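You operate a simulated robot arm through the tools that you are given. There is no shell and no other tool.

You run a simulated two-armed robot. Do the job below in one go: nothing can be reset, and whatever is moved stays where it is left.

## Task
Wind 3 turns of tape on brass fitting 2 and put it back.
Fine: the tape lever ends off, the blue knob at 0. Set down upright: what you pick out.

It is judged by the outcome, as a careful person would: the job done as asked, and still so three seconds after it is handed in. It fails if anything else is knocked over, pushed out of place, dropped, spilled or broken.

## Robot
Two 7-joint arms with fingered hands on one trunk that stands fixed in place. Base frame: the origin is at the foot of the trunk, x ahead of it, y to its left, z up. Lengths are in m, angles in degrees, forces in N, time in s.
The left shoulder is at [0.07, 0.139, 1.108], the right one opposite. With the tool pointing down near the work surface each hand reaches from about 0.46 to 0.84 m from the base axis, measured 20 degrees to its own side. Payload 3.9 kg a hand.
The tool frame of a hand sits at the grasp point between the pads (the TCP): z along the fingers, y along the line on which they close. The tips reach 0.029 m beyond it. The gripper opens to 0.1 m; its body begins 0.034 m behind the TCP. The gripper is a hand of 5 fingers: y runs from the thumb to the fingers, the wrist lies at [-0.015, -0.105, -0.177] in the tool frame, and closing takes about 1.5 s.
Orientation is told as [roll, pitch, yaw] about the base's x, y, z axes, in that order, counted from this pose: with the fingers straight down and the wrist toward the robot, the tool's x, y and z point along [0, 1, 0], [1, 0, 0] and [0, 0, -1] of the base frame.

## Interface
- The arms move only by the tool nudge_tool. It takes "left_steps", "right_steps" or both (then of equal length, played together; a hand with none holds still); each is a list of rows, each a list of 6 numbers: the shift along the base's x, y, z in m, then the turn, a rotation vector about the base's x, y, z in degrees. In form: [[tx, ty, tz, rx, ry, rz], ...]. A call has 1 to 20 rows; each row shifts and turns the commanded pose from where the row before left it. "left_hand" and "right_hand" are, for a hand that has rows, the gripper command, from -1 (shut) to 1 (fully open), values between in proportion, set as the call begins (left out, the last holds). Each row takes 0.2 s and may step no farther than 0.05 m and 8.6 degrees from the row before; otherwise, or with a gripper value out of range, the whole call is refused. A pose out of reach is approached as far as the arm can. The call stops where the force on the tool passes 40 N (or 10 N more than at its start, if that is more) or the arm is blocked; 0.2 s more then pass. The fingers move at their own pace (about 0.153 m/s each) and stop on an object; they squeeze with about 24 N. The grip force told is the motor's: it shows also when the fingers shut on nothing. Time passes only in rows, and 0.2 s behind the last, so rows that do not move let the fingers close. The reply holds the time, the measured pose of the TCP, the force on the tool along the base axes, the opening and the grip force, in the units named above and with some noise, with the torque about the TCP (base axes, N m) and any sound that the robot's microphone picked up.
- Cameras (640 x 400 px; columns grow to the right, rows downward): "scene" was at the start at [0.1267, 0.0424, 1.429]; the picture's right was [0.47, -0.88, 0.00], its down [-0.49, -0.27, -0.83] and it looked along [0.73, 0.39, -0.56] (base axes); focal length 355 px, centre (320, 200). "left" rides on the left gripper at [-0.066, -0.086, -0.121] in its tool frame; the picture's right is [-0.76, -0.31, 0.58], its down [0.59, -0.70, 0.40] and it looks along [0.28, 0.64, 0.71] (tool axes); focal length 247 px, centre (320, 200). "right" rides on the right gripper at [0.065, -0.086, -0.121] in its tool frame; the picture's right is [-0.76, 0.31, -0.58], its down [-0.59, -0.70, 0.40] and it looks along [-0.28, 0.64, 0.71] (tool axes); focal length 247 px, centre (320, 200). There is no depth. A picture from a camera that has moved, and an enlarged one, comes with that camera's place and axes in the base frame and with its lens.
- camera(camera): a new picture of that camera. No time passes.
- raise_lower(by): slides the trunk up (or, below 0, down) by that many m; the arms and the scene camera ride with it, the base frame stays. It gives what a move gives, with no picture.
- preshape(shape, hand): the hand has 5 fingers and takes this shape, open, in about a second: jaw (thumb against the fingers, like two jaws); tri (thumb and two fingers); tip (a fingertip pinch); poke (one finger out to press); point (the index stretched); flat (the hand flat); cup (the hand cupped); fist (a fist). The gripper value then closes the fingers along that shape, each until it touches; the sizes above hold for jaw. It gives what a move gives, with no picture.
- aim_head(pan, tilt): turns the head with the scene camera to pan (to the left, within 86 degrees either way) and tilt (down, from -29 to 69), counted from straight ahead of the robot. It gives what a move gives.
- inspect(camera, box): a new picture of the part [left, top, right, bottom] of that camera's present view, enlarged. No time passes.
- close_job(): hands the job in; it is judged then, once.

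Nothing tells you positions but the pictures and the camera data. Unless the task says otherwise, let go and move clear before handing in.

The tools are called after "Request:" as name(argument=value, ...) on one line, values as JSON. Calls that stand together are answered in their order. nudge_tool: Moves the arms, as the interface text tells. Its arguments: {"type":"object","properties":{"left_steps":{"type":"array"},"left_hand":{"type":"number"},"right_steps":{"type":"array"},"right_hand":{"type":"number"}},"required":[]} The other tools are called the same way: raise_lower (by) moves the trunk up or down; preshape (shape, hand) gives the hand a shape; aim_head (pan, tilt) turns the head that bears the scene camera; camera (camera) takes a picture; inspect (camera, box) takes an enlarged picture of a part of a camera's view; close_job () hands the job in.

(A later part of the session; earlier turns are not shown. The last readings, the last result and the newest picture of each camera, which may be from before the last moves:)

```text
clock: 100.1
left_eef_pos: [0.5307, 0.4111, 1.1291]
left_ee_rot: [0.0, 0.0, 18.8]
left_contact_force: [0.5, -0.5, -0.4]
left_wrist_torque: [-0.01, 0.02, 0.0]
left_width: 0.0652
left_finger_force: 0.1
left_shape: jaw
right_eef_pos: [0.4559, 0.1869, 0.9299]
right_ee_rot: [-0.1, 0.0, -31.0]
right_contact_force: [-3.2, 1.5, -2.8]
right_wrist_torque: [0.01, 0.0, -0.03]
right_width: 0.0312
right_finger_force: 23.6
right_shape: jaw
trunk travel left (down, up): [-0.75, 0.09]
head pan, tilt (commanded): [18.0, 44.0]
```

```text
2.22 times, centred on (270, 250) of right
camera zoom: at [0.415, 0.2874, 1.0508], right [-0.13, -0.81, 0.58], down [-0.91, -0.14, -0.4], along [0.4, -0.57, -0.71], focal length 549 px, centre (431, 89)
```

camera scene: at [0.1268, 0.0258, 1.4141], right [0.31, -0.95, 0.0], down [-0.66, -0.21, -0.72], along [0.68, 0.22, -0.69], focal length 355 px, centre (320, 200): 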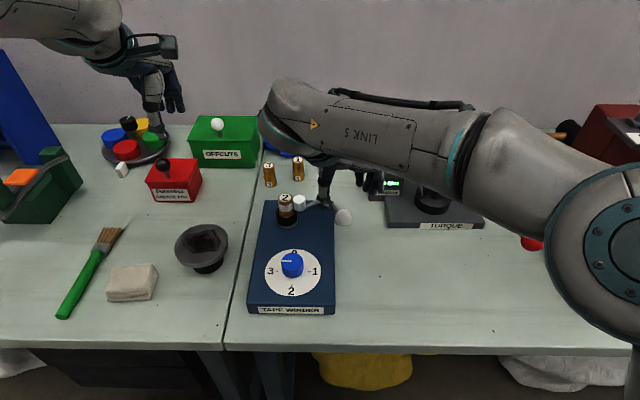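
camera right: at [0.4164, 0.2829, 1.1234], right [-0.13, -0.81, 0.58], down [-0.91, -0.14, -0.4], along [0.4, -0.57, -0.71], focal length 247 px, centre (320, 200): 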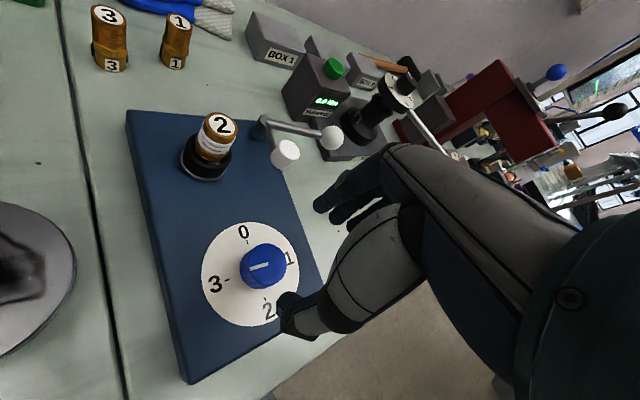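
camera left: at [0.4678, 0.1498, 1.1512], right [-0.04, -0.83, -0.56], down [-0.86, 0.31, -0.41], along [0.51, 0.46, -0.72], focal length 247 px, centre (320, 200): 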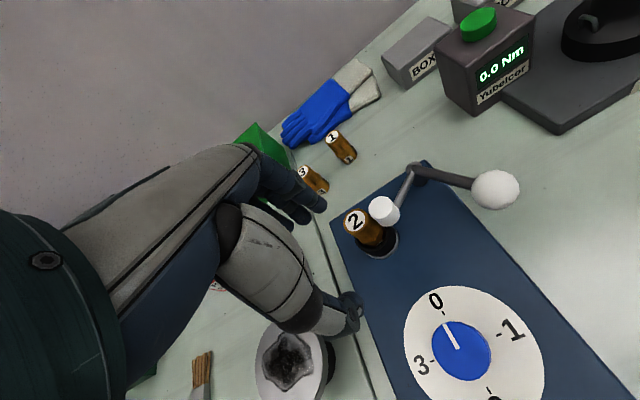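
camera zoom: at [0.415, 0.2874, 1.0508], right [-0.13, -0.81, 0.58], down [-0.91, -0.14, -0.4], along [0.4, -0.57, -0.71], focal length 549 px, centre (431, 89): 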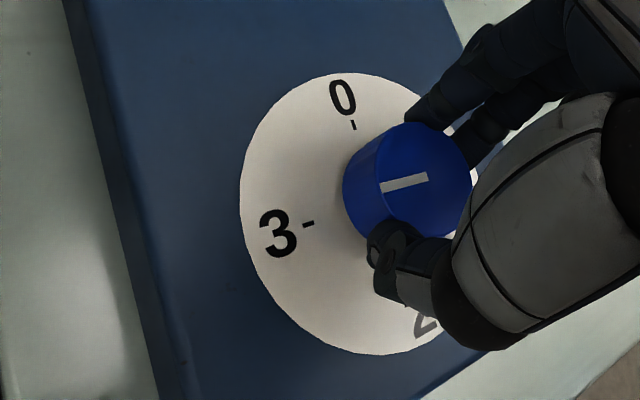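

Request:
nudge_tool(right_steps=[[0.0005, -0.0015, 0, 0, 0, 5], [0.0005, -0.0015, 0, 0, 0, 5], [0, 0, 0, 0, 0, 5], [0, 0, 0, 0, 0, 5], [0, 0, 0, 0, 0, 5], [0, 0, 0, 0, 0, 5], [0, 0, 0, 0, 0, 5], [0, 0, 0, 0, 0, 5], [0, 0, 0, 0, 0, 5], [0, 0, 0, 0, 0, 5], [0, 0, 0, 0, 0, 5], [0, 0, 0, 0, 0, 5], [0, 0, 0, 0, 0, 5], [0, 0, 0, 0, 0, 5], [0, 0, 0, 0, 0, 5], [0, 0, 0, 0, 0, 5], [0, 0, 0, 0, 0, 5], [0, 0, 0, 0, 0, 5], [0, 0, 0, 0, 0, 0]])

Request:
inspect(camera="right", box=[180, 160, 380, 360])

Request:
inspect(camera="scene", box=[240, 170, 380, 310])

```text
clock: 104.1
left_eef_pos: [0.5306, 0.4096, 1.129]
left_ee_rot: [0.1, 0.0, 18.8]
left_contact_force: [0.4, -0.1, 0.6]
left_wrist_torque: [-0.01, 0.0, -0.01]
left_width: 0.0647
left_finger_force: 0.0
left_shape: jaw
right_eef_pos: [0.4583, 0.1815, 0.9312]
right_ee_rot: [0.1, -0.1, 59.0]
right_contact_force: [1.2, -11.8, -9.5]
right_wrist_torque: [-0.25, -0.01, -0.03]
right_width: 0.0288
right_finger_force: 24.2
right_shape: jaw
trunk travel left (down, up): [-0.75, 0.09]
head pan, tilt (commanded): [18.0, 44.0]
```

```text
2.00 times, centred on (280, 260) of right
camera zoom: at [0.3567, 0.1412, 1.0519], right [0.81, -0.13, 0.58], down [0.14, -0.91, -0.4], along [0.57, 0.4, -0.71], focal length 494 px, centre (400, 80)
```

zoom: 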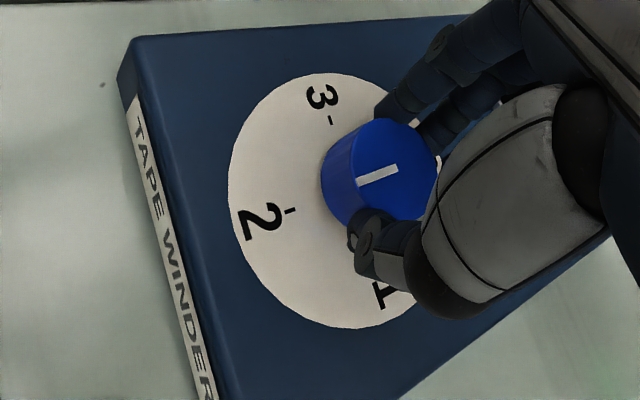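

```text
2.86 times, centred on (310, 240) of scene
camera zoom: at [0.128, 0.0236, 1.414], right [0.31, -0.95, 0.0], down [-0.66, -0.21, -0.72], along [0.68, 0.22, -0.69], focal length 1014 px, centre (349, 86)
```

zoom: 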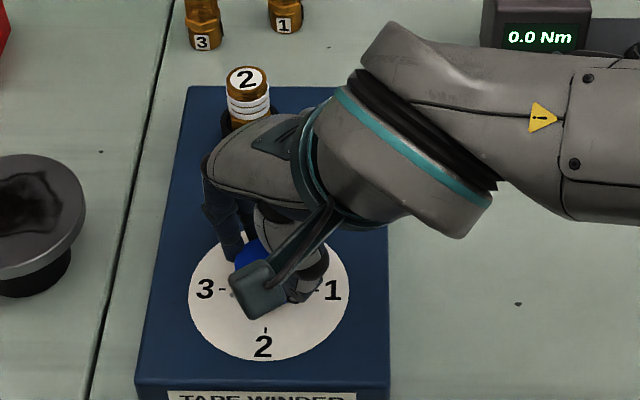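

Pointer back near 2 and the tape still shows three bands. Releasing, swinging the hand back, and regripping for the next quarter.

Request:
nudge_tool(right_steps=[[0, 0, 0, 0, 0, 0], [0, 0, 0, 0, 0, 0], [0, 0, 0, 0, 0, 0]], right_hand=0.3)

Request:
nudge_tool(right_steps=[[0, 0, 0.015, 0, 0, 0], [0, 0, 0.025, 0, 0, 0], [0, 0, 0, 0, 0, -7.5], [0, 0, 0, 0, 0, -7.5], [0, 0, 0, 0, 0, -7.5], [0, 0, 0, 0, 0, -7.5], [0, 0, 0, 0, 0, -7.5], [0, 0, 0, 0, 0, -7.5], [0, 0, 0, 0, 0, -7.5], [0, 0, 0, 0, 0, -7.5], [0, 0, 0, 0, 0, -7.5], [0, 0, 0, 0, 0, -7.5], [0, 0, 0, 0, 0, -7.5], [0, 0, 0, 0, 0, -7.5], [0, 0, 0, 0, 0, 0], [0, 0, 0, 0, 0, 0]])

Request:
inspect(camera="right", box=[180, 180, 340, 340])

```text
clock: 104.9
left_eef_pos: [0.5314, 0.4106, 1.1296]
left_ee_rot: [0.0, 0.0, 18.8]
left_contact_force: [0.1, -0.5, -0.5]
left_wrist_torque: [-0.02, 0.03, 0.0]
left_width: 0.0646
left_finger_force: 0.0
left_shape: jaw
right_eef_pos: [0.4568, 0.1833, 0.9318]
right_ee_rot: [0.0, 0.0, 59.0]
right_contact_force: [-0.4, 1.5, -0.3]
right_wrist_torque: [0.03, -0.01, -0.01]
right_width: 0.0647
right_finger_force: 0.1
right_shape: jaw
trunk travel left (down, up): [-0.75, 0.09]
head pan, tilt (commanded): [18.0, 44.0]
```

```text
clock: 108.3
left_eef_pos: [0.5302, 0.4108, 1.1282]
left_ee_rot: [0.0, 0.0, 18.8]
left_contact_force: [-0.3, 0.3, 0.1]
left_wrist_torque: [0.02, -0.01, 0.01]
left_width: 0.0646
left_finger_force: 0.1
left_shape: jaw
right_eef_pos: [0.4596, 0.1811, 0.9743]
right_ee_rot: [0.4, 0.2, -31.5]
right_contact_force: [0.1, 0.2, -0.2]
right_wrist_torque: [0.01, 0.03, 0.03]
right_width: 0.0648
right_finger_force: 0.1
right_shape: jaw
trunk travel left (down, up): [-0.75, 0.09]
head pan, tilt (commanded): [18.0, 44.0]
```

```text
2.50 times, centred on (260, 260) of right
camera zoom: at [0.4199, 0.2807, 1.0951], right [-0.13, -0.81, 0.57], down [-0.91, -0.13, -0.4], along [0.4, -0.57, -0.72], focal length 617 px, centre (470, 50)
```

zoom: 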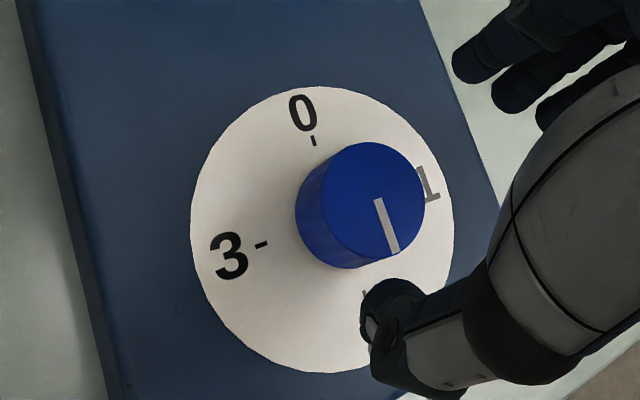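

Request:
nudge_tool(right_steps=[[-0.0005, 0.0005, -0.02, 0, 0, 0], [0, 0, -0.015, 0, 0, 0], [0, 0, -0.006, 0, 0, 0], [0, 0, 0, 0, 0, 0]])

Request:
nudge_tool(right_steps=[[0, 0, 0, 0, 0, 0], [0, 0, 0, 0, 0, 0], [0, 0, 0, 0, 0, 0], [0, 0, 0, 0, 0, 0], [0, 0, 0, 0, 0, 0]], right_hand=-1)

Request:
nudge_tool(right_steps=[[0, 0, 0, 0, 0, 5], [0, 0, 0, 0, 0, 5], [0, 0, 0, 0, 0, 5], [0, 0, 0, 0, 0, 5], [0, 0, 0, 0, 0, 5], [0, 0, 0, 0, 0, 5], [0, 0, 0, 0, 0, 5], [0, 0, 0, 0, 0, 5], [0, 0, 0, 0, 0, 5], [0, 0, 0, 0, 0, 5], [0, 0, 0, 0, 0, 5], [0, 0, 0, 0, 0, 5], [0, 0, 0, 0, 0, 5], [0, 0, 0, 0, 0, 5], [0, 0, 0, 0, 0, 5], [0, 0, 0, 0, 0, 5], [0, 0, 0, 0, 0, 5], [0, 0, 0, 0, 0, 4], [0, 0, 0, 0, 0, 0]])

Request:
inspect(camera="right", box=[180, 160, 380, 360])

```text
clock: 109.3
left_eef_pos: [0.5313, 0.4109, 1.1293]
left_ee_rot: [0.1, 0.1, 18.8]
left_contact_force: [-0.4, 0.1, 0.6]
left_wrist_torque: [0.02, -0.03, 0.01]
left_width: 0.065
left_finger_force: 0.1
left_shape: jaw
right_eef_pos: [0.4563, 0.1824, 0.931]
right_ee_rot: [0.0, 0.0, -31.1]
right_contact_force: [-0.5, -0.1, -0.8]
right_wrist_torque: [0.01, 0.0, 0.02]
right_width: 0.0649
right_finger_force: 0.0
right_shape: jaw
trunk travel left (down, up): [-0.75, 0.09]
head pan, tilt (commanded): [18.0, 44.0]
```

```text
clock: 110.5
left_eef_pos: [0.5319, 0.4116, 1.1293]
left_ee_rot: [0.1, 0.0, 18.8]
left_contact_force: [0.7, 0.2, 0.2]
left_wrist_torque: [0.02, 0.0, 0.0]
left_width: 0.0648
left_finger_force: 0.1
left_shape: jaw
right_eef_pos: [0.4546, 0.1819, 0.9313]
right_ee_rot: [-0.1, 0.2, -31.1]
right_contact_force: [-3.0, -0.8, -5.5]
right_wrist_torque: [-0.05, 0.03, -0.01]
right_width: 0.0295
right_finger_force: 23.8
right_shape: jaw
trunk travel left (down, up): [-0.75, 0.09]
head pan, tilt (commanded): [18.0, 44.0]
```

```text
clock: 114.5
left_eef_pos: [0.5337, 0.4084, 1.1281]
left_ee_rot: [0.1, 0.1, 18.8]
left_contact_force: [0.4, -0.5, -0.2]
left_wrist_torque: [0.01, -0.03, -0.05]
left_width: 0.065
left_finger_force: 0.0
left_shape: jaw
right_eef_pos: [0.4578, 0.1827, 0.9292]
right_ee_rot: [0.2, -0.1, 58.0]
right_contact_force: [12.0, -9.7, -4.9]
right_wrist_torque: [-0.06, -0.26, -0.08]
right_width: 0.0272
right_finger_force: 23.6
right_shape: jaw
trunk travel left (down, up): [-0.75, 0.09]
head pan, tilt (commanded): [18.0, 44.0]
```

```text
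2.00 times, centred on (280, 260) of right
camera zoom: at [0.357, 0.1436, 1.0506], right [0.81, -0.14, 0.58], down [0.13, -0.91, -0.4], along [0.58, 0.4, -0.71], focal length 494 px, centre (400, 80)
```

zoom: 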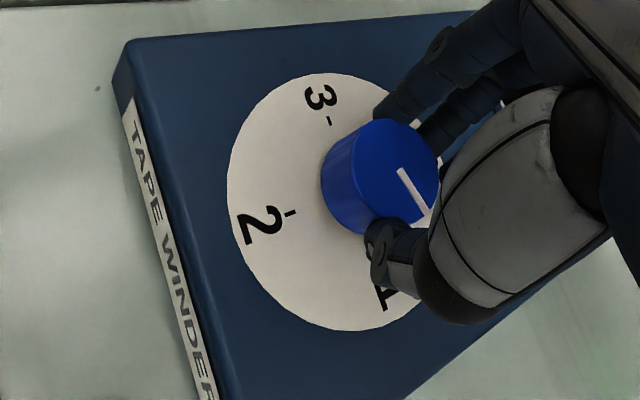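

The pointer is now about 15° past 1 toward 0. Releasing and setting up for the last part, about 74°.

Request:
nudge_tool(right_steps=[[0, 0, 0, 0, 0, 0], [0, 0, 0, 0, 0, 0], [0, 0, 0, 0, 0, 0]], right_hand=0.3)

Request:
nudge_tool(right_steps=[[0, 0, 0.015, 0, 0, 0], [0, 0, 0.025, 0, 0, 0], [0, 0, 0, 0, 0, -7.5], [0, 0, 0, 0, 0, -7.5], [0, 0, 0, 0, 0, -7.5], [0, 0, 0, 0, 0, -7.5], [0, 0, 0, 0, 0, -7.5], [0, 0, 0, 0, 0, -7.5], [0, 0, 0, 0, 0, -7.5], [0, 0, 0, 0, 0, -7.5], [0, 0, 0, 0, 0, -7.5], [0, 0, 0, 0, 0, -7.5], [0, 0, 0, 0, 0, -7.5], [0, 0, 0, 0, 0, -6], [0, 0, 0, 0, 0, 0], [0, 0, 0, 0, 0, 0]])

Request:
nudge_tool(right_steps=[[0, 0, -0.02, 0, 0, 0], [0, 0, -0.015, 0, 0, 0], [0, 0, -0.004, 0, 0, 0], [0, 0, 0, 0, 0, 0]])

Request:
inspect(camera="right", box=[180, 160, 360, 340])

```text
clock: 115.3
left_eef_pos: [0.5311, 0.4102, 1.1287]
left_ee_rot: [-0.1, -0.1, 18.8]
left_contact_force: [0.6, -0.4, 0.3]
left_wrist_torque: [0.03, -0.02, -0.01]
left_width: 0.0645
left_finger_force: 0.1
left_shape: jaw
right_eef_pos: [0.4564, 0.1836, 0.93]
right_ee_rot: [0.1, -0.1, 58.0]
right_contact_force: [0.7, 0.7, -0.4]
right_wrist_torque: [0.0, -0.02, -0.01]
right_width: 0.0649
right_finger_force: 0.1
right_shape: jaw
trunk travel left (down, up): [-0.75, 0.09]
head pan, tilt (commanded): [18.0, 44.0]
```

```text
clock: 118.7
left_eef_pos: [0.5301, 0.4104, 1.1292]
left_ee_rot: [0.0, -0.1, 18.8]
left_contact_force: [0.7, -0.8, 0.0]
left_wrist_torque: [-0.01, 0.01, -0.02]
left_width: 0.0648
left_finger_force: 0.0
left_shape: jaw
right_eef_pos: [0.4578, 0.1813, 0.9724]
right_ee_rot: [0.3, 0.2, -30.9]
right_contact_force: [0.2, 0.4, 0.5]
right_wrist_torque: [0.01, 0.03, -0.02]
right_width: 0.0648
right_finger_force: 0.1
right_shape: jaw
trunk travel left (down, up): [-0.75, 0.09]
head pan, tilt (commanded): [18.0, 44.0]
```

```text
clock: 119.7
left_eef_pos: [0.53, 0.4104, 1.1296]
left_ee_rot: [0.1, 0.0, 18.8]
left_contact_force: [-0.3, -0.4, 0.0]
left_wrist_torque: [-0.02, 0.03, 0.03]
left_width: 0.0649
left_finger_force: 0.0
left_shape: jaw
right_eef_pos: [0.4569, 0.1831, 0.9319]
right_ee_rot: [0.0, 0.0, -30.7]
right_contact_force: [0.6, -0.3, -0.5]
right_wrist_torque: [-0.05, 0.02, -0.01]
right_width: 0.0649
right_finger_force: 0.0
right_shape: jaw
trunk travel left (down, up): [-0.75, 0.09]
head pan, tilt (commanded): [18.0, 44.0]
```

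```text
2.22 times, centred on (270, 250) of right
camera zoom: at [0.4154, 0.2832, 1.0517], right [-0.12, -0.81, 0.58], down [-0.9, -0.15, -0.4], along [0.41, -0.57, -0.71], focal length 549 px, centre (431, 89)
```

zoom: 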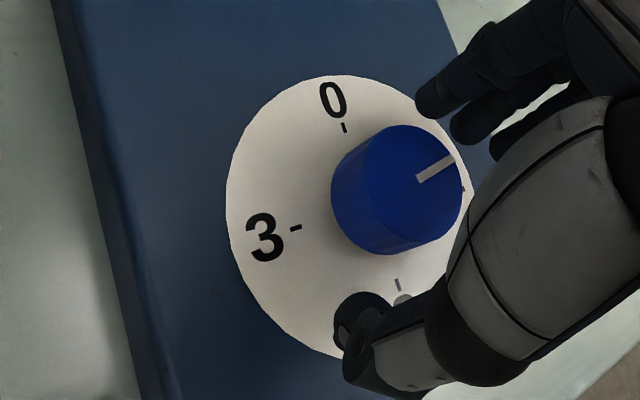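

Request:
nudge_tool(right_steps=[[0, 0, 0, 0, 0, 0], [0, 0, 0, 0, 0, 0], [0, 0, 0, 0, 0, 0], [0, 0, 0, 0, 0, 0], [0, 0, 0, 0, 0, 0]], right_hand=-1)

Request:
nudge_tool(right_steps=[[0, 0, 0, 0, 0, 5], [0, 0, 0, 0, 0, 5], [0, 0, 0, 0, 0, 5], [0, 0, 0, 0, 0, 5], [0, 0, 0, 0, 0, 5], [0, 0, 0, 0, 0, 5], [0, 0, 0, 0, 0, 5], [0, 0, 0, 0, 0, 5], [0, 0, 0, 0, 0, 5], [0, 0, 0, 0, 0, 5], [0, 0, 0, 0, 0, 5], [0, 0, 0, 0, 0, 5], [0, 0, 0, 0, 0, 0]])

Request:
inspect(camera="right", box=[180, 160, 380, 360])

```text
clock: 120.9
left_eef_pos: [0.5311, 0.4106, 1.129]
left_ee_rot: [0.0, 0.1, 18.8]
left_contact_force: [0.0, 0.7, 0.5]
left_wrist_torque: [-0.02, 0.01, 0.04]
left_width: 0.0647
left_finger_force: 0.0
left_shape: jaw
right_eef_pos: [0.4556, 0.184, 0.9319]
right_ee_rot: [0.0, 0.1, -30.5]
right_contact_force: [-3.0, 0.2, -5.8]
right_wrist_torque: [-0.03, 0.06, 0.02]
right_width: 0.0302
right_finger_force: 24.4
right_shape: jaw
trunk travel left (down, up): [-0.75, 0.09]
head pan, tilt (commanded): [18.0, 44.0]
```

```text
clock: 123.7
left_eef_pos: [0.5308, 0.4091, 1.1286]
left_ee_rot: [0.1, 0.0, 18.8]
left_contact_force: [-0.1, 0.9, 0.5]
left_wrist_torque: [-0.04, 0.01, -0.01]
left_width: 0.0649
left_finger_force: 0.0
left_shape: jaw
right_eef_pos: [0.4578, 0.1819, 0.9318]
right_ee_rot: [0.1, 0.0, 29.4]
right_contact_force: [3.9, -11.7, -6.5]
right_wrist_torque: [-0.19, -0.12, -0.05]
right_width: 0.0282
right_finger_force: 23.7
right_shape: jaw
trunk travel left (down, up): [-0.75, 0.09]
head pan, tilt (commanded): [18.0, 44.0]
```

```text
2.00 times, centred on (280, 260) of right
camera zoom: at [0.3501, 0.1964, 1.0521], right [0.64, -0.51, 0.58], down [-0.32, -0.86, -0.4], along [0.7, 0.07, -0.71], focal length 494 px, centre (400, 80)
```

zoom: 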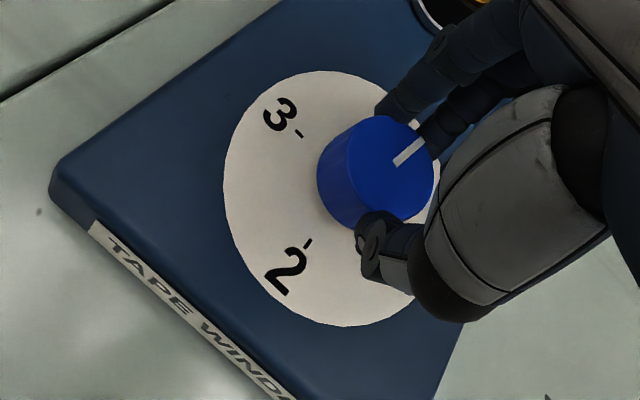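

About 11° remains to 0. Adding it in small steps and checking.

Request:
nudge_tool(right_steps=[[0, 0, 0, 0, 0, 4], [0, 0, 0, 0, 0, 4], [0, 0, 0, 0, 0, 2], [0, 0, 0, 0, 0, 0], [0, 0, 0, 0, 0, 0]])

Request:
inspect(camera="right", box=[240, 190, 360, 310])

```text
clock: 124.9
left_eef_pos: [0.5326, 0.4085, 1.1289]
left_ee_rot: [0.1, 0.0, 18.8]
left_contact_force: [-0.4, -0.3, -0.2]
left_wrist_torque: [-0.02, -0.02, 0.02]
left_width: 0.0648
left_finger_force: 0.1
left_shape: jaw
right_eef_pos: [0.4579, 0.1807, 0.9311]
right_ee_rot: [0.1, 0.0, 39.4]
right_contact_force: [7.7, -8.9, 1.0]
right_wrist_torque: [-0.12, -0.28, -0.07]
right_width: 0.0285
right_finger_force: 23.9
right_shape: jaw
trunk travel left (down, up): [-0.75, 0.09]
head pan, tilt (commanded): [18.0, 44.0]
```

```text
3.33 times, centred on (300, 250) of right
camera zoom: at [0.349, 0.1771, 1.0516], right [0.72, -0.39, 0.58], down [-0.17, -0.9, -0.4], along [0.68, 0.19, -0.71], focal length 823 px, centre (387, 33)
```

zoom: 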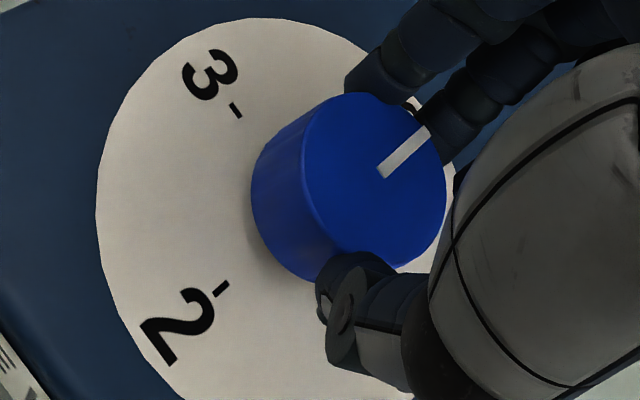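

The pointer now matches its starting angle. Releasing, rising, and checking from the scene camera.

Request:
nudge_tool(right_steps=[[0, 0, 0, 0, 0, 0], [0, 0, 0, 0, 0, 0], [0, 0, 0, 0, 0, 0]], right_hand=0.3)

Request:
nudge_tool(right_steps=[[0, 0, 0.02, 0, 0, 0], [0, 0, 0.04, 0, 0, 0], [0, 0, 0.045, 0, 0, 0], [0, -0.02, 0.045, 0, 0, 0], [-0.01, -0.045, 0.01, 0, 0, -4], [-0.01, -0.045, 0.01, 0, 0, -4], [-0.01, -0.045, 0.005, 0, 0, -4], [-0.01, -0.045, 0, 0, 0, -4], [0, -0.04, 0, 0, 0, -4], [0, 0, 0, 0, 0, 0]])

Request:
inspect(camera="scene", box=[245, 230, 345, 310])

Request:
inspect(camera="scene", box=[240, 150, 400, 250])

Request:
camera(camera="scene")

```text
clock: 125.7
left_eef_pos: [0.5312, 0.4098, 1.1292]
left_ee_rot: [0.0, 0.0, 18.8]
left_contact_force: [-0.5, -0.4, 0.5]
left_wrist_torque: [-0.02, 0.03, -0.04]
left_width: 0.0647
left_finger_force: 0.1
left_shape: jaw
right_eef_pos: [0.4553, 0.1823, 0.9302]
right_ee_rot: [0.2, 0.0, 39.5]
right_contact_force: [0.3, 0.6, -1.0]
right_wrist_torque: [0.01, -0.01, 0.01]
right_width: 0.0647
right_finger_force: 0.1
right_shape: jaw
trunk travel left (down, up): [-0.75, 0.09]
head pan, tilt (commanded): [18.0, 44.0]
```

```text
clock: 127.9
left_eef_pos: [0.5315, 0.4116, 1.1282]
left_ee_rot: [0.0, 0.1, 18.9]
left_contact_force: [-0.1, 0.0, -0.7]
left_wrist_torque: [0.0, 0.03, -0.02]
left_width: 0.0649
left_finger_force: 0.1
left_shape: jaw
right_eef_pos: [0.4185, -0.0573, 1.1066]
right_ee_rot: [0.0, 0.0, 19.4]
right_contact_force: [0.1, 0.6, -0.2]
right_wrist_torque: [-0.05, 0.02, 0.03]
right_width: 0.0648
right_finger_force: 0.0
right_shape: jaw
trunk travel left (down, up): [-0.75, 0.09]
head pan, tilt (commanded): [18.0, 44.0]
```

```text
5.00 times, centred on (295, 270) of scene
camera zoom: at [0.1271, 0.0267, 1.414], right [0.31, -0.95, 0.0], down [-0.66, -0.22, -0.72], along [0.68, 0.22, -0.69], focal length 1775 px, centre (445, -150)
```

zoom: 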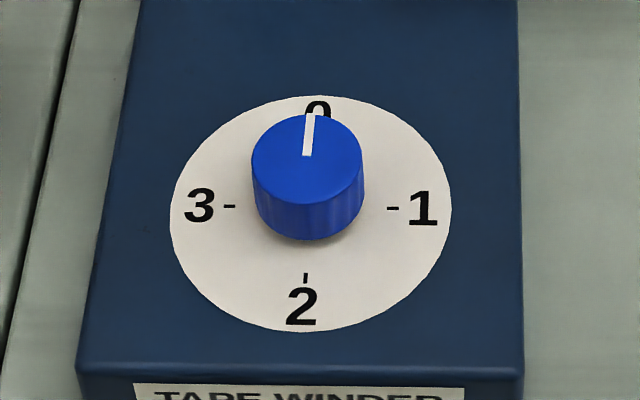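

```text
4.00 times, centred on (320, 200) of scene
camera zoom: at [0.1271, 0.0267, 1.414], right [0.31, -0.95, 0.0], down [-0.66, -0.22, -0.72], along [0.68, 0.22, -0.69], focal length 1420 px, centre (320, 200)
```

zoom: 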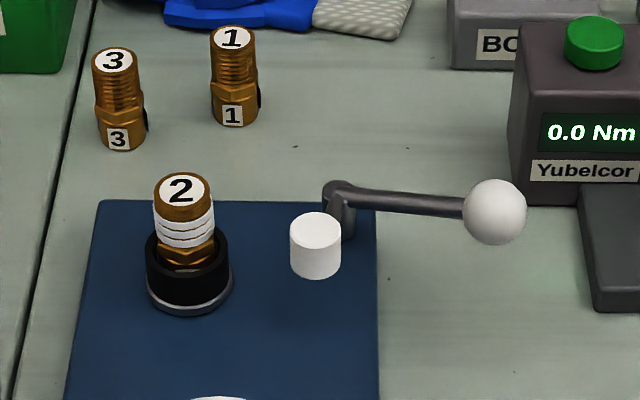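

```text
taken
camera scene: at [0.1271, 0.0267, 1.414], right [0.31, -0.95, 0.0], down [-0.66, -0.22, -0.72], along [0.68, 0.22, -0.69], focal length 355 px, centre (320, 200)
```

scene: 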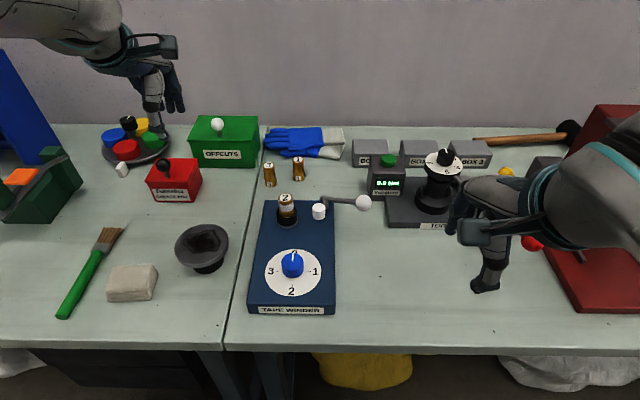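

Lever off, roll parked, knob at 0 and three bands on fitting 2. A quick close look at the pointer before moving on.

Request:
inspect(camera="scene", box=[277, 244, 309, 292])

Request:
inspect(camera="right", box=[0, 40, 200, 200])

```text
8.33 times, centred on (293, 268) of scene
camera zoom: at [0.1271, 0.0267, 1.414], right [0.31, -0.95, 0.0], down [-0.66, -0.22, -0.72], along [0.68, 0.22, -0.69], focal length 2958 px, centre (545, -367)
```

zoom: 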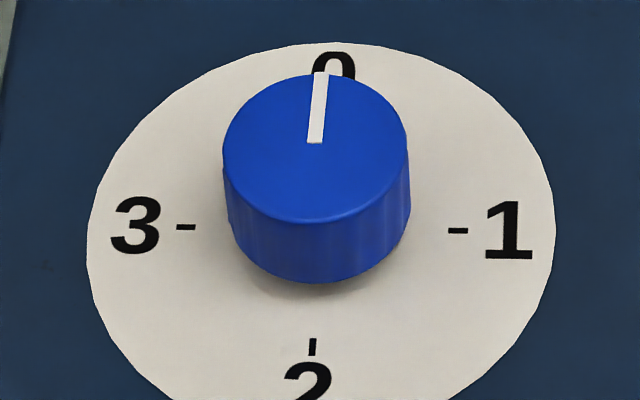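

```text
2.50 times, centred on (100, 120) of right
camera zoom: at [0.3151, -0.0231, 1.2267], right [0.54, -0.61, 0.58], down [-0.47, -0.79, -0.4], along [0.7, -0.05, -0.71], focal length 617 px, centre (870, 400)
```

zoom: 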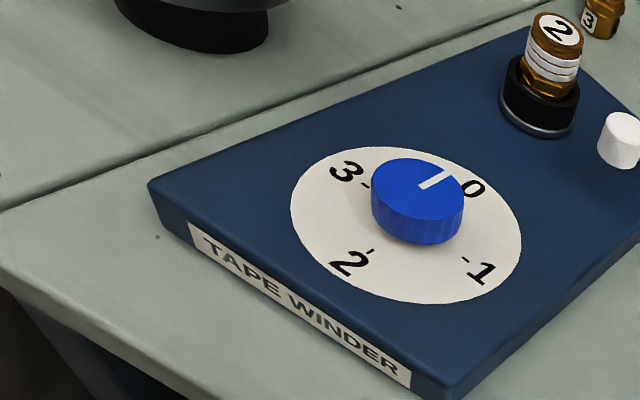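

The pointer is within a degree of the 0 mark. Now I'll move the right arm away and bring the left hand back over fitting 2 to lift it out.

Request:
nudge_tool(right_steps=[[-0.01, -0.02, 0.03, 0, 0, 0], [-0.01, -0.02, 0.03, 0, 0, 0], [-0.01, -0.02, 0.03, 0, 0, 0], [-0.01, -0.02, 0.01, 0, 0, 0], [0, 0, 0, 0, 0, 0], [0, 0, 0, 0, 0, 0]], left_steps=[[0.008, -0.035, -0.005, 0, 0, 0], [0.008, -0.035, -0.01, 0, 0, 0], [0.008, -0.035, -0.015, 0, 0, 0], [0.008, -0.035, -0.015, 0, 0, 0], [0.0065, -0.0315, -0.015, 0, 0, 0], [0, 0, 0, 0, 0, 0]], left_hand=0.1)

Request:
camera(camera="left")

Request:
inspect(camera="left", box=[300, 180, 460, 330])

Request:
inspect(camera="scene", box=[250, 140, 350, 240])

```text
clock: 129.3
left_eef_pos: [0.5703, 0.2409, 1.0664]
left_ee_rot: [0.0, 0.1, 18.9]
left_contact_force: [0.7, 0.0, 0.0]
left_wrist_torque: [0.03, -0.05, 0.0]
left_width: 0.0553
left_finger_force: 0.1
left_shape: jaw
right_eef_pos: [0.3756, -0.1374, 1.2063]
right_ee_rot: [0.0, -0.1, 19.6]
right_contact_force: [-0.2, -0.5, 1.0]
right_wrist_torque: [0.02, -0.01, -0.02]
right_width: 0.0647
right_finger_force: 0.0
right_shape: jaw
trunk travel left (down, up): [-0.75, 0.09]
head pan, tilt (commanded): [18.0, 44.0]
```

```text
taken
camera left: at [0.5103, 0.1512, 1.1875], right [-0.05, -0.82, -0.58], down [-0.86, 0.33, -0.4], along [0.52, 0.48, -0.71], focal length 247 px, centre (320, 200)
```

left: 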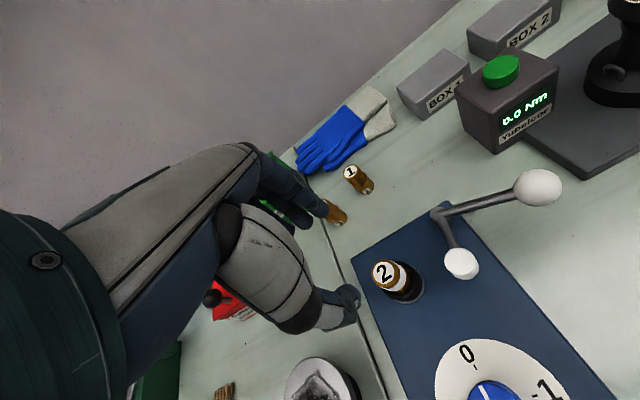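

```text
2.67 times, centred on (380, 255) of left
camera zoom: at [0.5103, 0.1512, 1.1875], right [-0.05, -0.82, -0.58], down [-0.86, 0.33, -0.4], along [0.52, 0.48, -0.71], focal length 659 px, centre (160, 53)
```

zoom: 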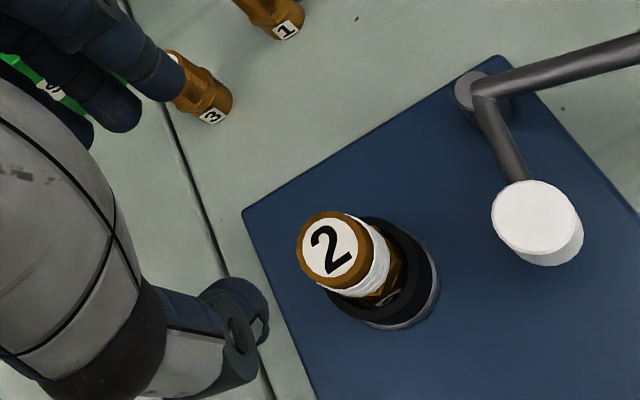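

```text
4.00 times, centred on (300, 190) of scene
camera zoom: at [0.1261, 0.0261, 1.4141], right [0.31, -0.95, 0.0], down [-0.66, -0.21, -0.72], along [0.68, 0.22, -0.69], focal length 1420 px, centre (400, 240)
```

zoom: 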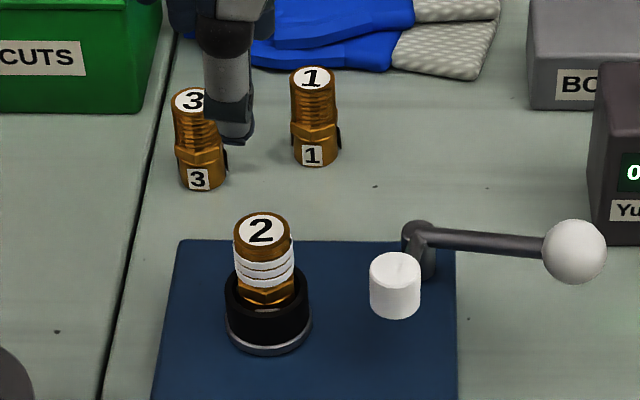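

Fitting 2's top is at about [0.5705, 0.238, 0.95]. Descending around it so the fingertips stay above the ring.

Request:
nudge_tool(left_steps=[[0, -0.0025, -0.03, 0, 0, 0], [0, 0, -0.03, 0, 0, 0], [0, 0, -0.025, 0, 0, 0], [0, 0, -0.015, 0, 0, 0], [0, 0, -0.01, 0, 0, 0], [0, 0, 0, 0, 0, 0]])

Request:
inspect(camera="left", box=[280, 180, 420, 320])

Request:
inspect(camera="scene", box=[260, 170, 320, 235])

Request:
inspect(camera="right", box=[120, 30, 220, 120])

```text
clock: 130.7
left_eef_pos: [0.5704, 0.2358, 0.9595]
left_ee_rot: [0.0, -0.1, 18.8]
left_contact_force: [-0.1, 0.8, 0.3]
left_wrist_torque: [-0.01, 0.01, 0.01]
left_width: 0.0553
left_finger_force: 0.1
left_shape: jaw
right_eef_pos: [0.377, -0.1371, 1.2065]
right_ee_rot: [0.0, 0.0, 19.4]
right_contact_force: [0.9, 0.3, 0.4]
right_wrist_torque: [0.03, 0.02, 0.01]
right_width: 0.0649
right_finger_force: 0.1
right_shape: jaw
trunk travel left (down, up): [-0.75, 0.09]
head pan, tilt (commanded): [18.0, 44.0]
```

```text
2.86 times, centred on (350, 250) of left
camera zoom: at [0.5109, 0.1465, 1.0789], right [-0.05, -0.82, -0.58], down [-0.86, 0.33, -0.4], along [0.52, 0.48, -0.71], focal length 706 px, centre (234, 57)
```

zoom: 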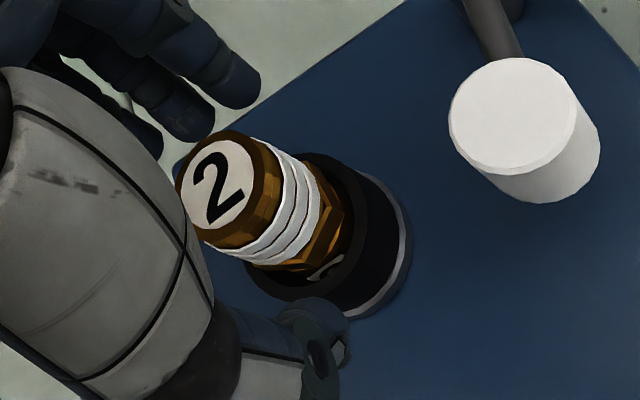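

```text
6.15 times, centred on (290, 202) of scene
camera zoom: at [0.1268, 0.0256, 1.4141], right [0.31, -0.95, 0.0], down [-0.66, -0.21, -0.72], along [0.68, 0.22, -0.69], focal length 2184 px, centre (505, 185)
```

zoom: 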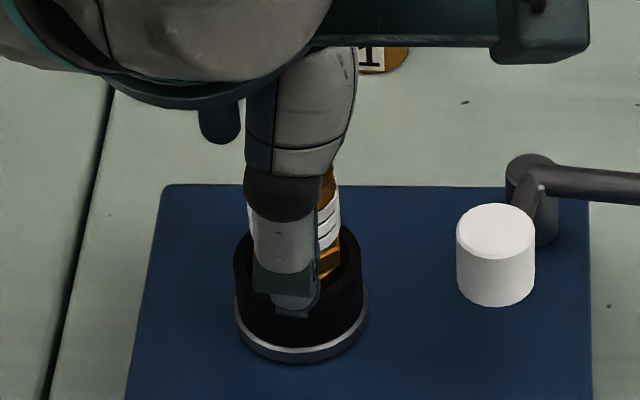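

```text
4.44 times, centred on (170, 75) of right
camera zoom: at [0.2735, -0.1045, 1.3262], right [0.54, -0.61, 0.58], down [-0.47, -0.79, -0.4], along [0.7, -0.05, -0.71], focal length 1098 px, centre (987, 756)
```

zoom: 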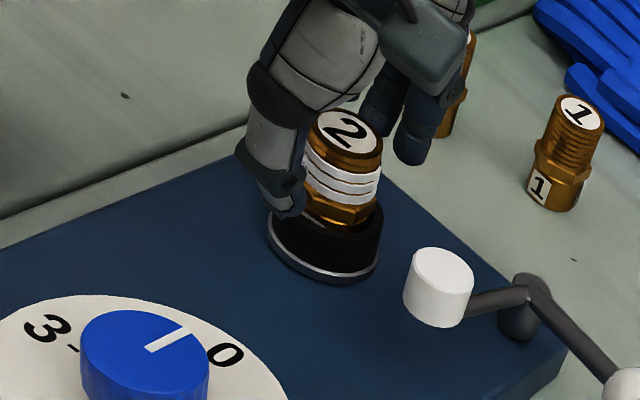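

Request:
nudge_tool(left_steps=[[0, 0.0015, -0.004, 0, 0, 0], [0, 0, 0, 0, 0, 0]])

Request:
nudge_tool(left_steps=[[0, 0, 0, 0, 0, 0], [0, 0, 0, 0, 0, 0], [0, 0, 0, 0, 0, 0], [0, 0, 0, 0, 0, 0], [0, 0, 0, 0, 0, 0], [0, 0, 0, 0, 0, 0]], left_hand=-1)

Request:
inspect(camera="left", box=[280, 180, 420, 320])

Request:
inspect(camera="right", box=[120, 30, 220, 120])

```text
clock: 131.3
left_eef_pos: [0.5696, 0.239, 0.9549]
left_ee_rot: [0.0, 0.0, 18.7]
left_contact_force: [-0.1, 0.1, -0.2]
left_wrist_torque: [-0.04, 0.01, 0.01]
left_width: 0.0551
left_finger_force: 0.1
left_shape: jaw
right_eef_pos: [0.3763, -0.1381, 1.2053]
right_ee_rot: [0.0, 0.0, 19.4]
right_contact_force: [-0.3, -0.2, 0.1]
right_wrist_torque: [0.02, 0.0, 0.01]
right_width: 0.0647
right_finger_force: 0.1
right_shape: jaw
trunk travel left (down, up): [-0.75, 0.09]
head pan, tilt (commanded): [18.0, 44.0]
```

```text
clock: 132.7
left_eef_pos: [0.569, 0.2382, 0.9542]
left_ee_rot: [-0.1, 0.0, 19.0]
left_contact_force: [-1.2, 0.1, -0.1]
left_wrist_torque: [0.01, 0.05, 0.0]
left_width: 0.0196
left_finger_force: 23.9
left_shape: jaw
right_eef_pos: [0.3765, -0.1375, 1.2061]
right_ee_rot: [-0.1, 0.0, 19.4]
right_contact_force: [-0.7, -1.2, 0.4]
right_wrist_torque: [0.0, 0.02, -0.01]
right_width: 0.0649
right_finger_force: 0.0
right_shape: jaw
trunk travel left (down, up): [-0.75, 0.09]
head pan, tilt (commanded): [18.0, 44.0]
```

```text
2.86 times, centred on (350, 250) of left
camera zoom: at [0.5102, 0.1488, 1.0749], right [-0.05, -0.82, -0.58], down [-0.86, 0.33, -0.4], along [0.52, 0.48, -0.71], focal length 706 px, centre (234, 57)
```

zoom: 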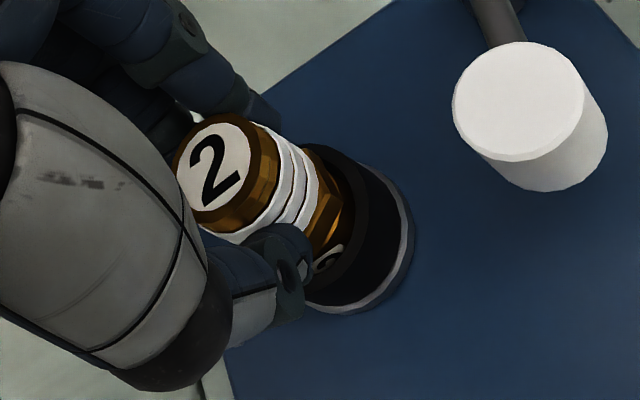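

```text
4.44 times, centred on (170, 75) of right
camera zoom: at [0.2734, -0.1045, 1.3262], right [0.54, -0.61, 0.58], down [-0.47, -0.79, -0.4], along [0.7, -0.05, -0.71], focal length 1098 px, centre (987, 756)
```

zoom: 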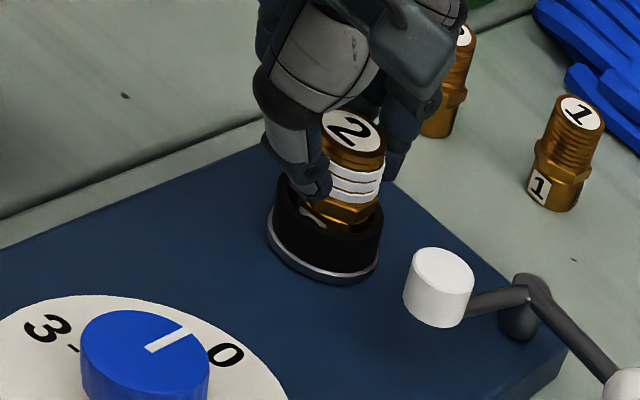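

Gripped. Lifting straight up slowly out of the socket.

Request:
nudge_tool(left_steps=[[0, 0, 0.005, 0, 0, 0], [0, 0, 0.006, 0, 0, 0], [0, 0, 0.008, 0, 0, 0], [0, 0, 0.01, 0, 0, 0], [0, 0, 0, 0, 0, 0]])

Request:
inspect(camera="right", box=[120, 30, 220, 120])

Request:
inspect(camera="scene", box=[260, 170, 320, 235])

```text
clock: 133.9
left_eef_pos: [0.5708, 0.2377, 0.9831]
left_ee_rot: [0.0, 0.0, 18.9]
left_contact_force: [0.0, -0.3, -2.2]
left_wrist_torque: [-0.02, 0.02, 0.0]
left_width: 0.0195
left_finger_force: 24.0
left_shape: jaw
right_eef_pos: [0.3777, -0.1373, 1.2052]
right_ee_rot: [-0.1, 0.0, 19.4]
right_contact_force: [-0.4, -0.9, 0.2]
right_wrist_torque: [0.0, -0.01, 0.0]
right_width: 0.0649
right_finger_force: 0.0
right_shape: jaw
trunk travel left (down, up): [-0.75, 0.09]
head pan, tilt (commanded): [18.0, 44.0]
```

```text
4.44 times, centred on (170, 75) of right
camera zoom: at [0.2739, -0.1043, 1.3261], right [0.54, -0.61, 0.58], down [-0.47, -0.79, -0.4], along [0.7, -0.05, -0.71], focal length 1098 px, centre (987, 756)
```

zoom: 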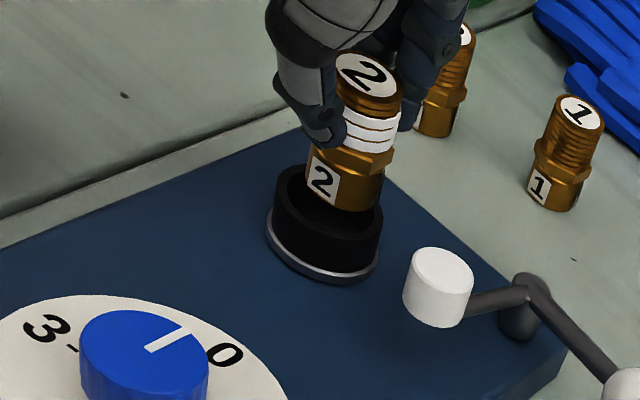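

```text
6.15 times, centred on (290, 202) of scene
camera zoom: at [0.1273, 0.0258, 1.414], right [0.31, -0.95, 0.0], down [-0.66, -0.21, -0.72], along [0.68, 0.22, -0.69], focal length 2184 px, centre (505, 185)
```

zoom: 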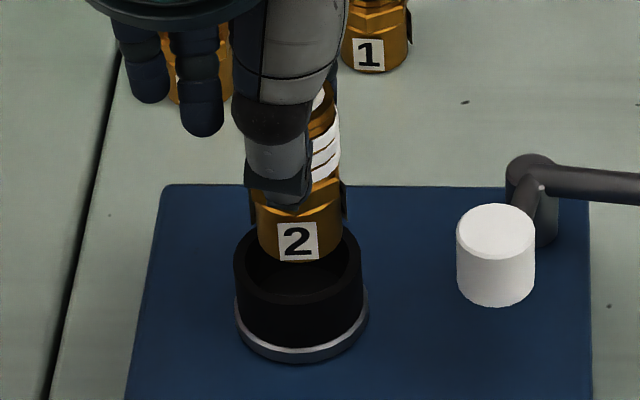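

It came out cleanly, upright with its tape. Raising it and carrying it back over its original spot.

Request:
nudge_tool(left_steps=[[0, 0, 0.03, 0, 0, 0], [0, 0, 0.03, 0, 0, 0], [0.029, -0.0073, 0, 0, 0, 0], [0.029, -0.0073, 0, 0, 0, 0], [0.029, -0.0073, 0, 0, 0, 0], [0.029, -0.0073, 0, 0, 0, 0], [0.029, -0.0073, 0, 0, 0, 0], [0.029, -0.0072, 0, 0, 0, 0], [0, 0, 0, 0, 0, 0], [0, 0, 0, 0, 0, 0]])

Request:
camera(camera="left")

Request:
inspect(camera="scene", box=[280, 70, 400, 190])

```text
clock: 136.1
left_eef_pos: [0.7445, 0.1919, 1.0418]
left_ee_rot: [0.0, 0.0, 18.8]
left_contact_force: [0.6, 0.1, -1.8]
left_wrist_torque: [-0.01, 0.04, 0.01]
left_width: 0.0193
left_finger_force: 24.0
left_shape: jaw
right_eef_pos: [0.3771, -0.1378, 1.206]
right_ee_rot: [0.0, 0.0, 19.5]
right_contact_force: [0.6, -0.1, -0.4]
right_wrist_torque: [0.02, 0.01, 0.0]
right_width: 0.0649
right_finger_force: 0.0
right_shape: jaw
trunk travel left (down, up): [-0.75, 0.09]
head pan, tilt (commanded): [18.0, 44.0]
```

```text
taken
camera left: at [0.6848, 0.1042, 1.1625], right [-0.05, -0.82, -0.58], down [-0.86, 0.33, -0.4], along [0.51, 0.48, -0.71], focal length 247 px, centre (320, 200)
```

left: 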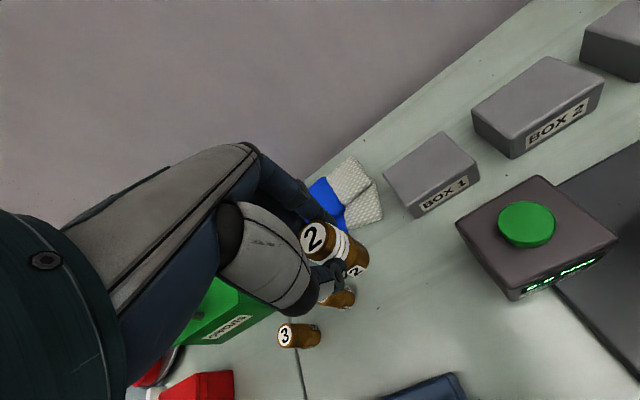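

```text
3.33 times, centred on (340, 130) of scene
camera zoom: at [0.1273, 0.0257, 1.414], right [0.31, -0.95, 0.0], down [-0.66, -0.21, -0.72], along [0.68, 0.22, -0.69], focal length 1183 px, centre (253, 433)
```

zoom: 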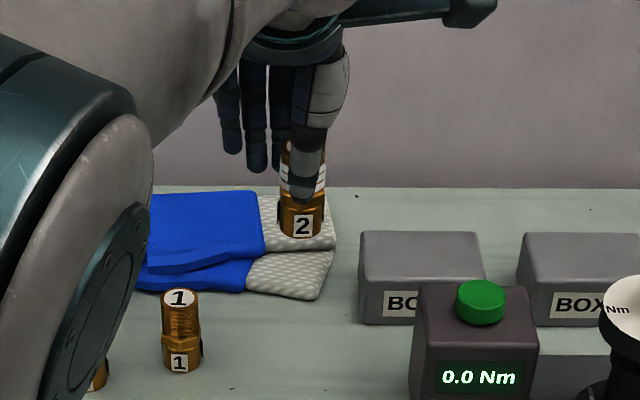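

Descending over the original spot, with a check before touchdown.

Request:
nudge_tool(left_steps=[[0, 0.0015, -0.03, 0, 0, 0], [0, 0, -0.03, 0, 0, 0], [0, 0, -0.03, 0, 0, 0], [0, 0, -0.022, 0, 0, 0], [0, 0, 0, 0, 0, 0]])

Request:
inspect(camera="left", box=[270, 190, 420, 340])

Request:
inspect(camera="scene", box=[300, 130, 370, 200])

Request:
inspect(camera="right", box=[180, 30, 300, 130])

```text
clock: 137.3
left_eef_pos: [0.7416, 0.1942, 0.9307]
left_ee_rot: [0.0, 0.0, 18.9]
left_contact_force: [-0.1, 0.3, -2.2]
left_wrist_torque: [0.02, 0.0, 0.0]
left_width: 0.0194
left_finger_force: 24.4
left_shape: jaw
right_eef_pos: [0.3776, -0.1378, 1.2066]
right_ee_rot: [0.0, 0.0, 19.3]
right_contact_force: [-0.6, 0.2, 0.0]
right_wrist_torque: [0.01, -0.02, -0.01]
right_width: 0.0646
right_finger_force: 0.0
right_shape: jaw
trunk travel left (down, up): [-0.75, 0.09]
head pan, tilt (commanded): [18.0, 44.0]
```

```text
2.67 times, centred on (345, 265) of left
camera zoom: at [0.6837, 0.1054, 1.0515], right [-0.05, -0.82, -0.58], down [-0.86, 0.33, -0.4], along [0.52, 0.48, -0.71], focal length 659 px, centre (253, 27)
```

zoom: 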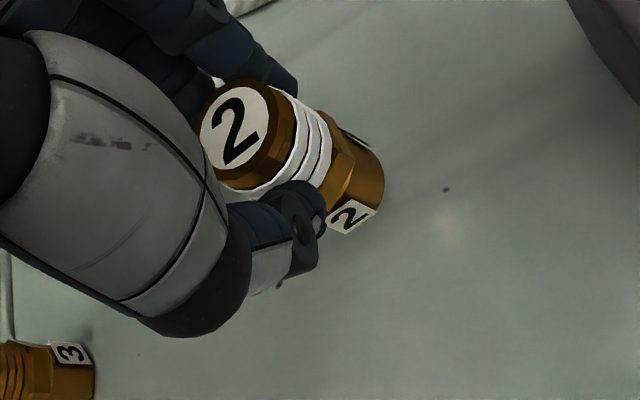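

```text
5.71 times, centred on (335, 165) of scene
camera zoom: at [0.1267, 0.0257, 1.4141], right [0.31, -0.95, 0.0], down [-0.66, -0.21, -0.72], along [0.68, 0.22, -0.69], focal length 2028 px, centre (234, 400)
```

zoom: 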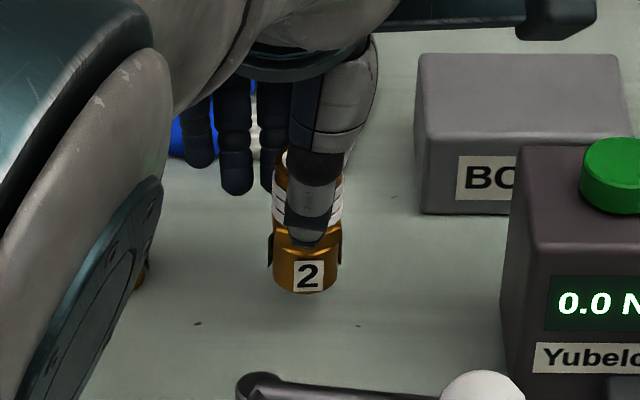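

```text
4.00 times, centred on (240, 80) of right
camera zoom: at [0.2734, -0.1045, 1.3262], right [0.54, -0.61, 0.58], down [-0.47, -0.79, -0.4], along [0.7, -0.05, -0.71], focal length 988 px, centre (640, 680)
```

zoom: 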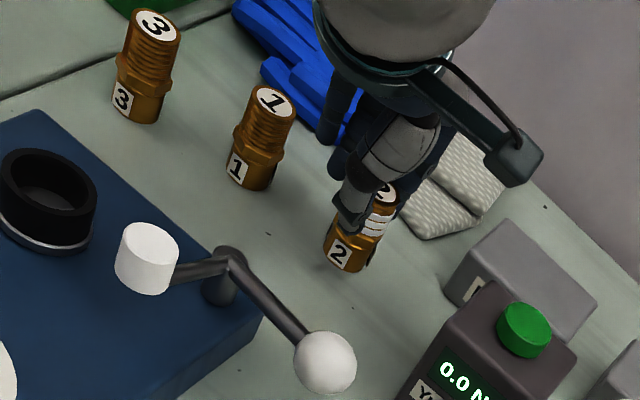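

It's about 4 mm left/forward of the original spot. I'll correct that and lower gently until it touches.

Request:
nudge_tool(left_steps=[[-0.002, -0.0035, -0.007, 0, 0, 0], [0, 0, -0.006, 0, 0, 0], [0, 0, -0.003, 0, 0, 0], [0, 0, 0, 0, 0, 0]])

Request:
inspect(camera="scene", box=[300, 140, 360, 200])

Request:
inspect(camera="right", box=[200, 60, 280, 125])

```text
clock: 138.3
left_eef_pos: [0.7427, 0.1917, 0.915]
left_ee_rot: [0.1, -0.1, 18.8]
left_contact_force: [0.3, 0.0, -1.2]
left_wrist_torque: [0.0, 0.01, 0.03]
left_width: 0.0193
left_finger_force: 23.4
left_shape: jaw
right_eef_pos: [0.377, -0.1378, 1.2064]
right_ee_rot: [-0.1, 0.0, 19.5]
right_contact_force: [-1.2, 0.4, -0.4]
right_wrist_torque: [-0.02, 0.0, -0.01]
right_width: 0.0648
right_finger_force: 0.2
right_shape: jaw
trunk travel left (down, up): [-0.75, 0.09]
head pan, tilt (commanded): [18.0, 44.0]
```

```text
6.67 times, centred on (330, 170) of scene
camera zoom: at [0.127, 0.0257, 1.414], right [0.31, -0.95, 0.0], down [-0.66, -0.21, -0.72], along [0.68, 0.22, -0.69], focal length 2366 px, centre (253, 400)
```

zoom: 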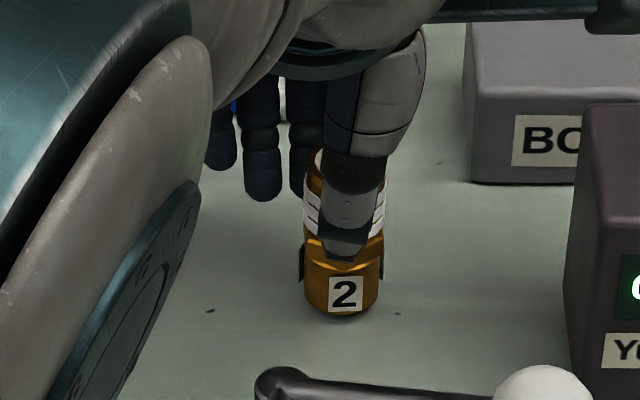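

```text
6.15 times, centred on (240, 92) of right
camera zoom: at [0.2737, -0.1045, 1.3262], right [0.54, -0.61, 0.58], down [-0.47, -0.79, -0.4], along [0.7, -0.05, -0.71], focal length 1520 px, centre (812, 862)
```

zoom: 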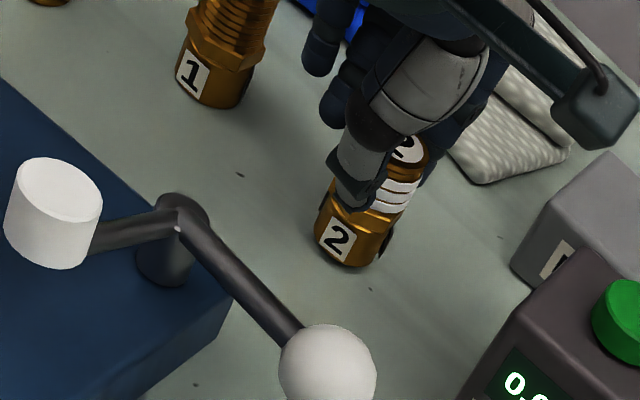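

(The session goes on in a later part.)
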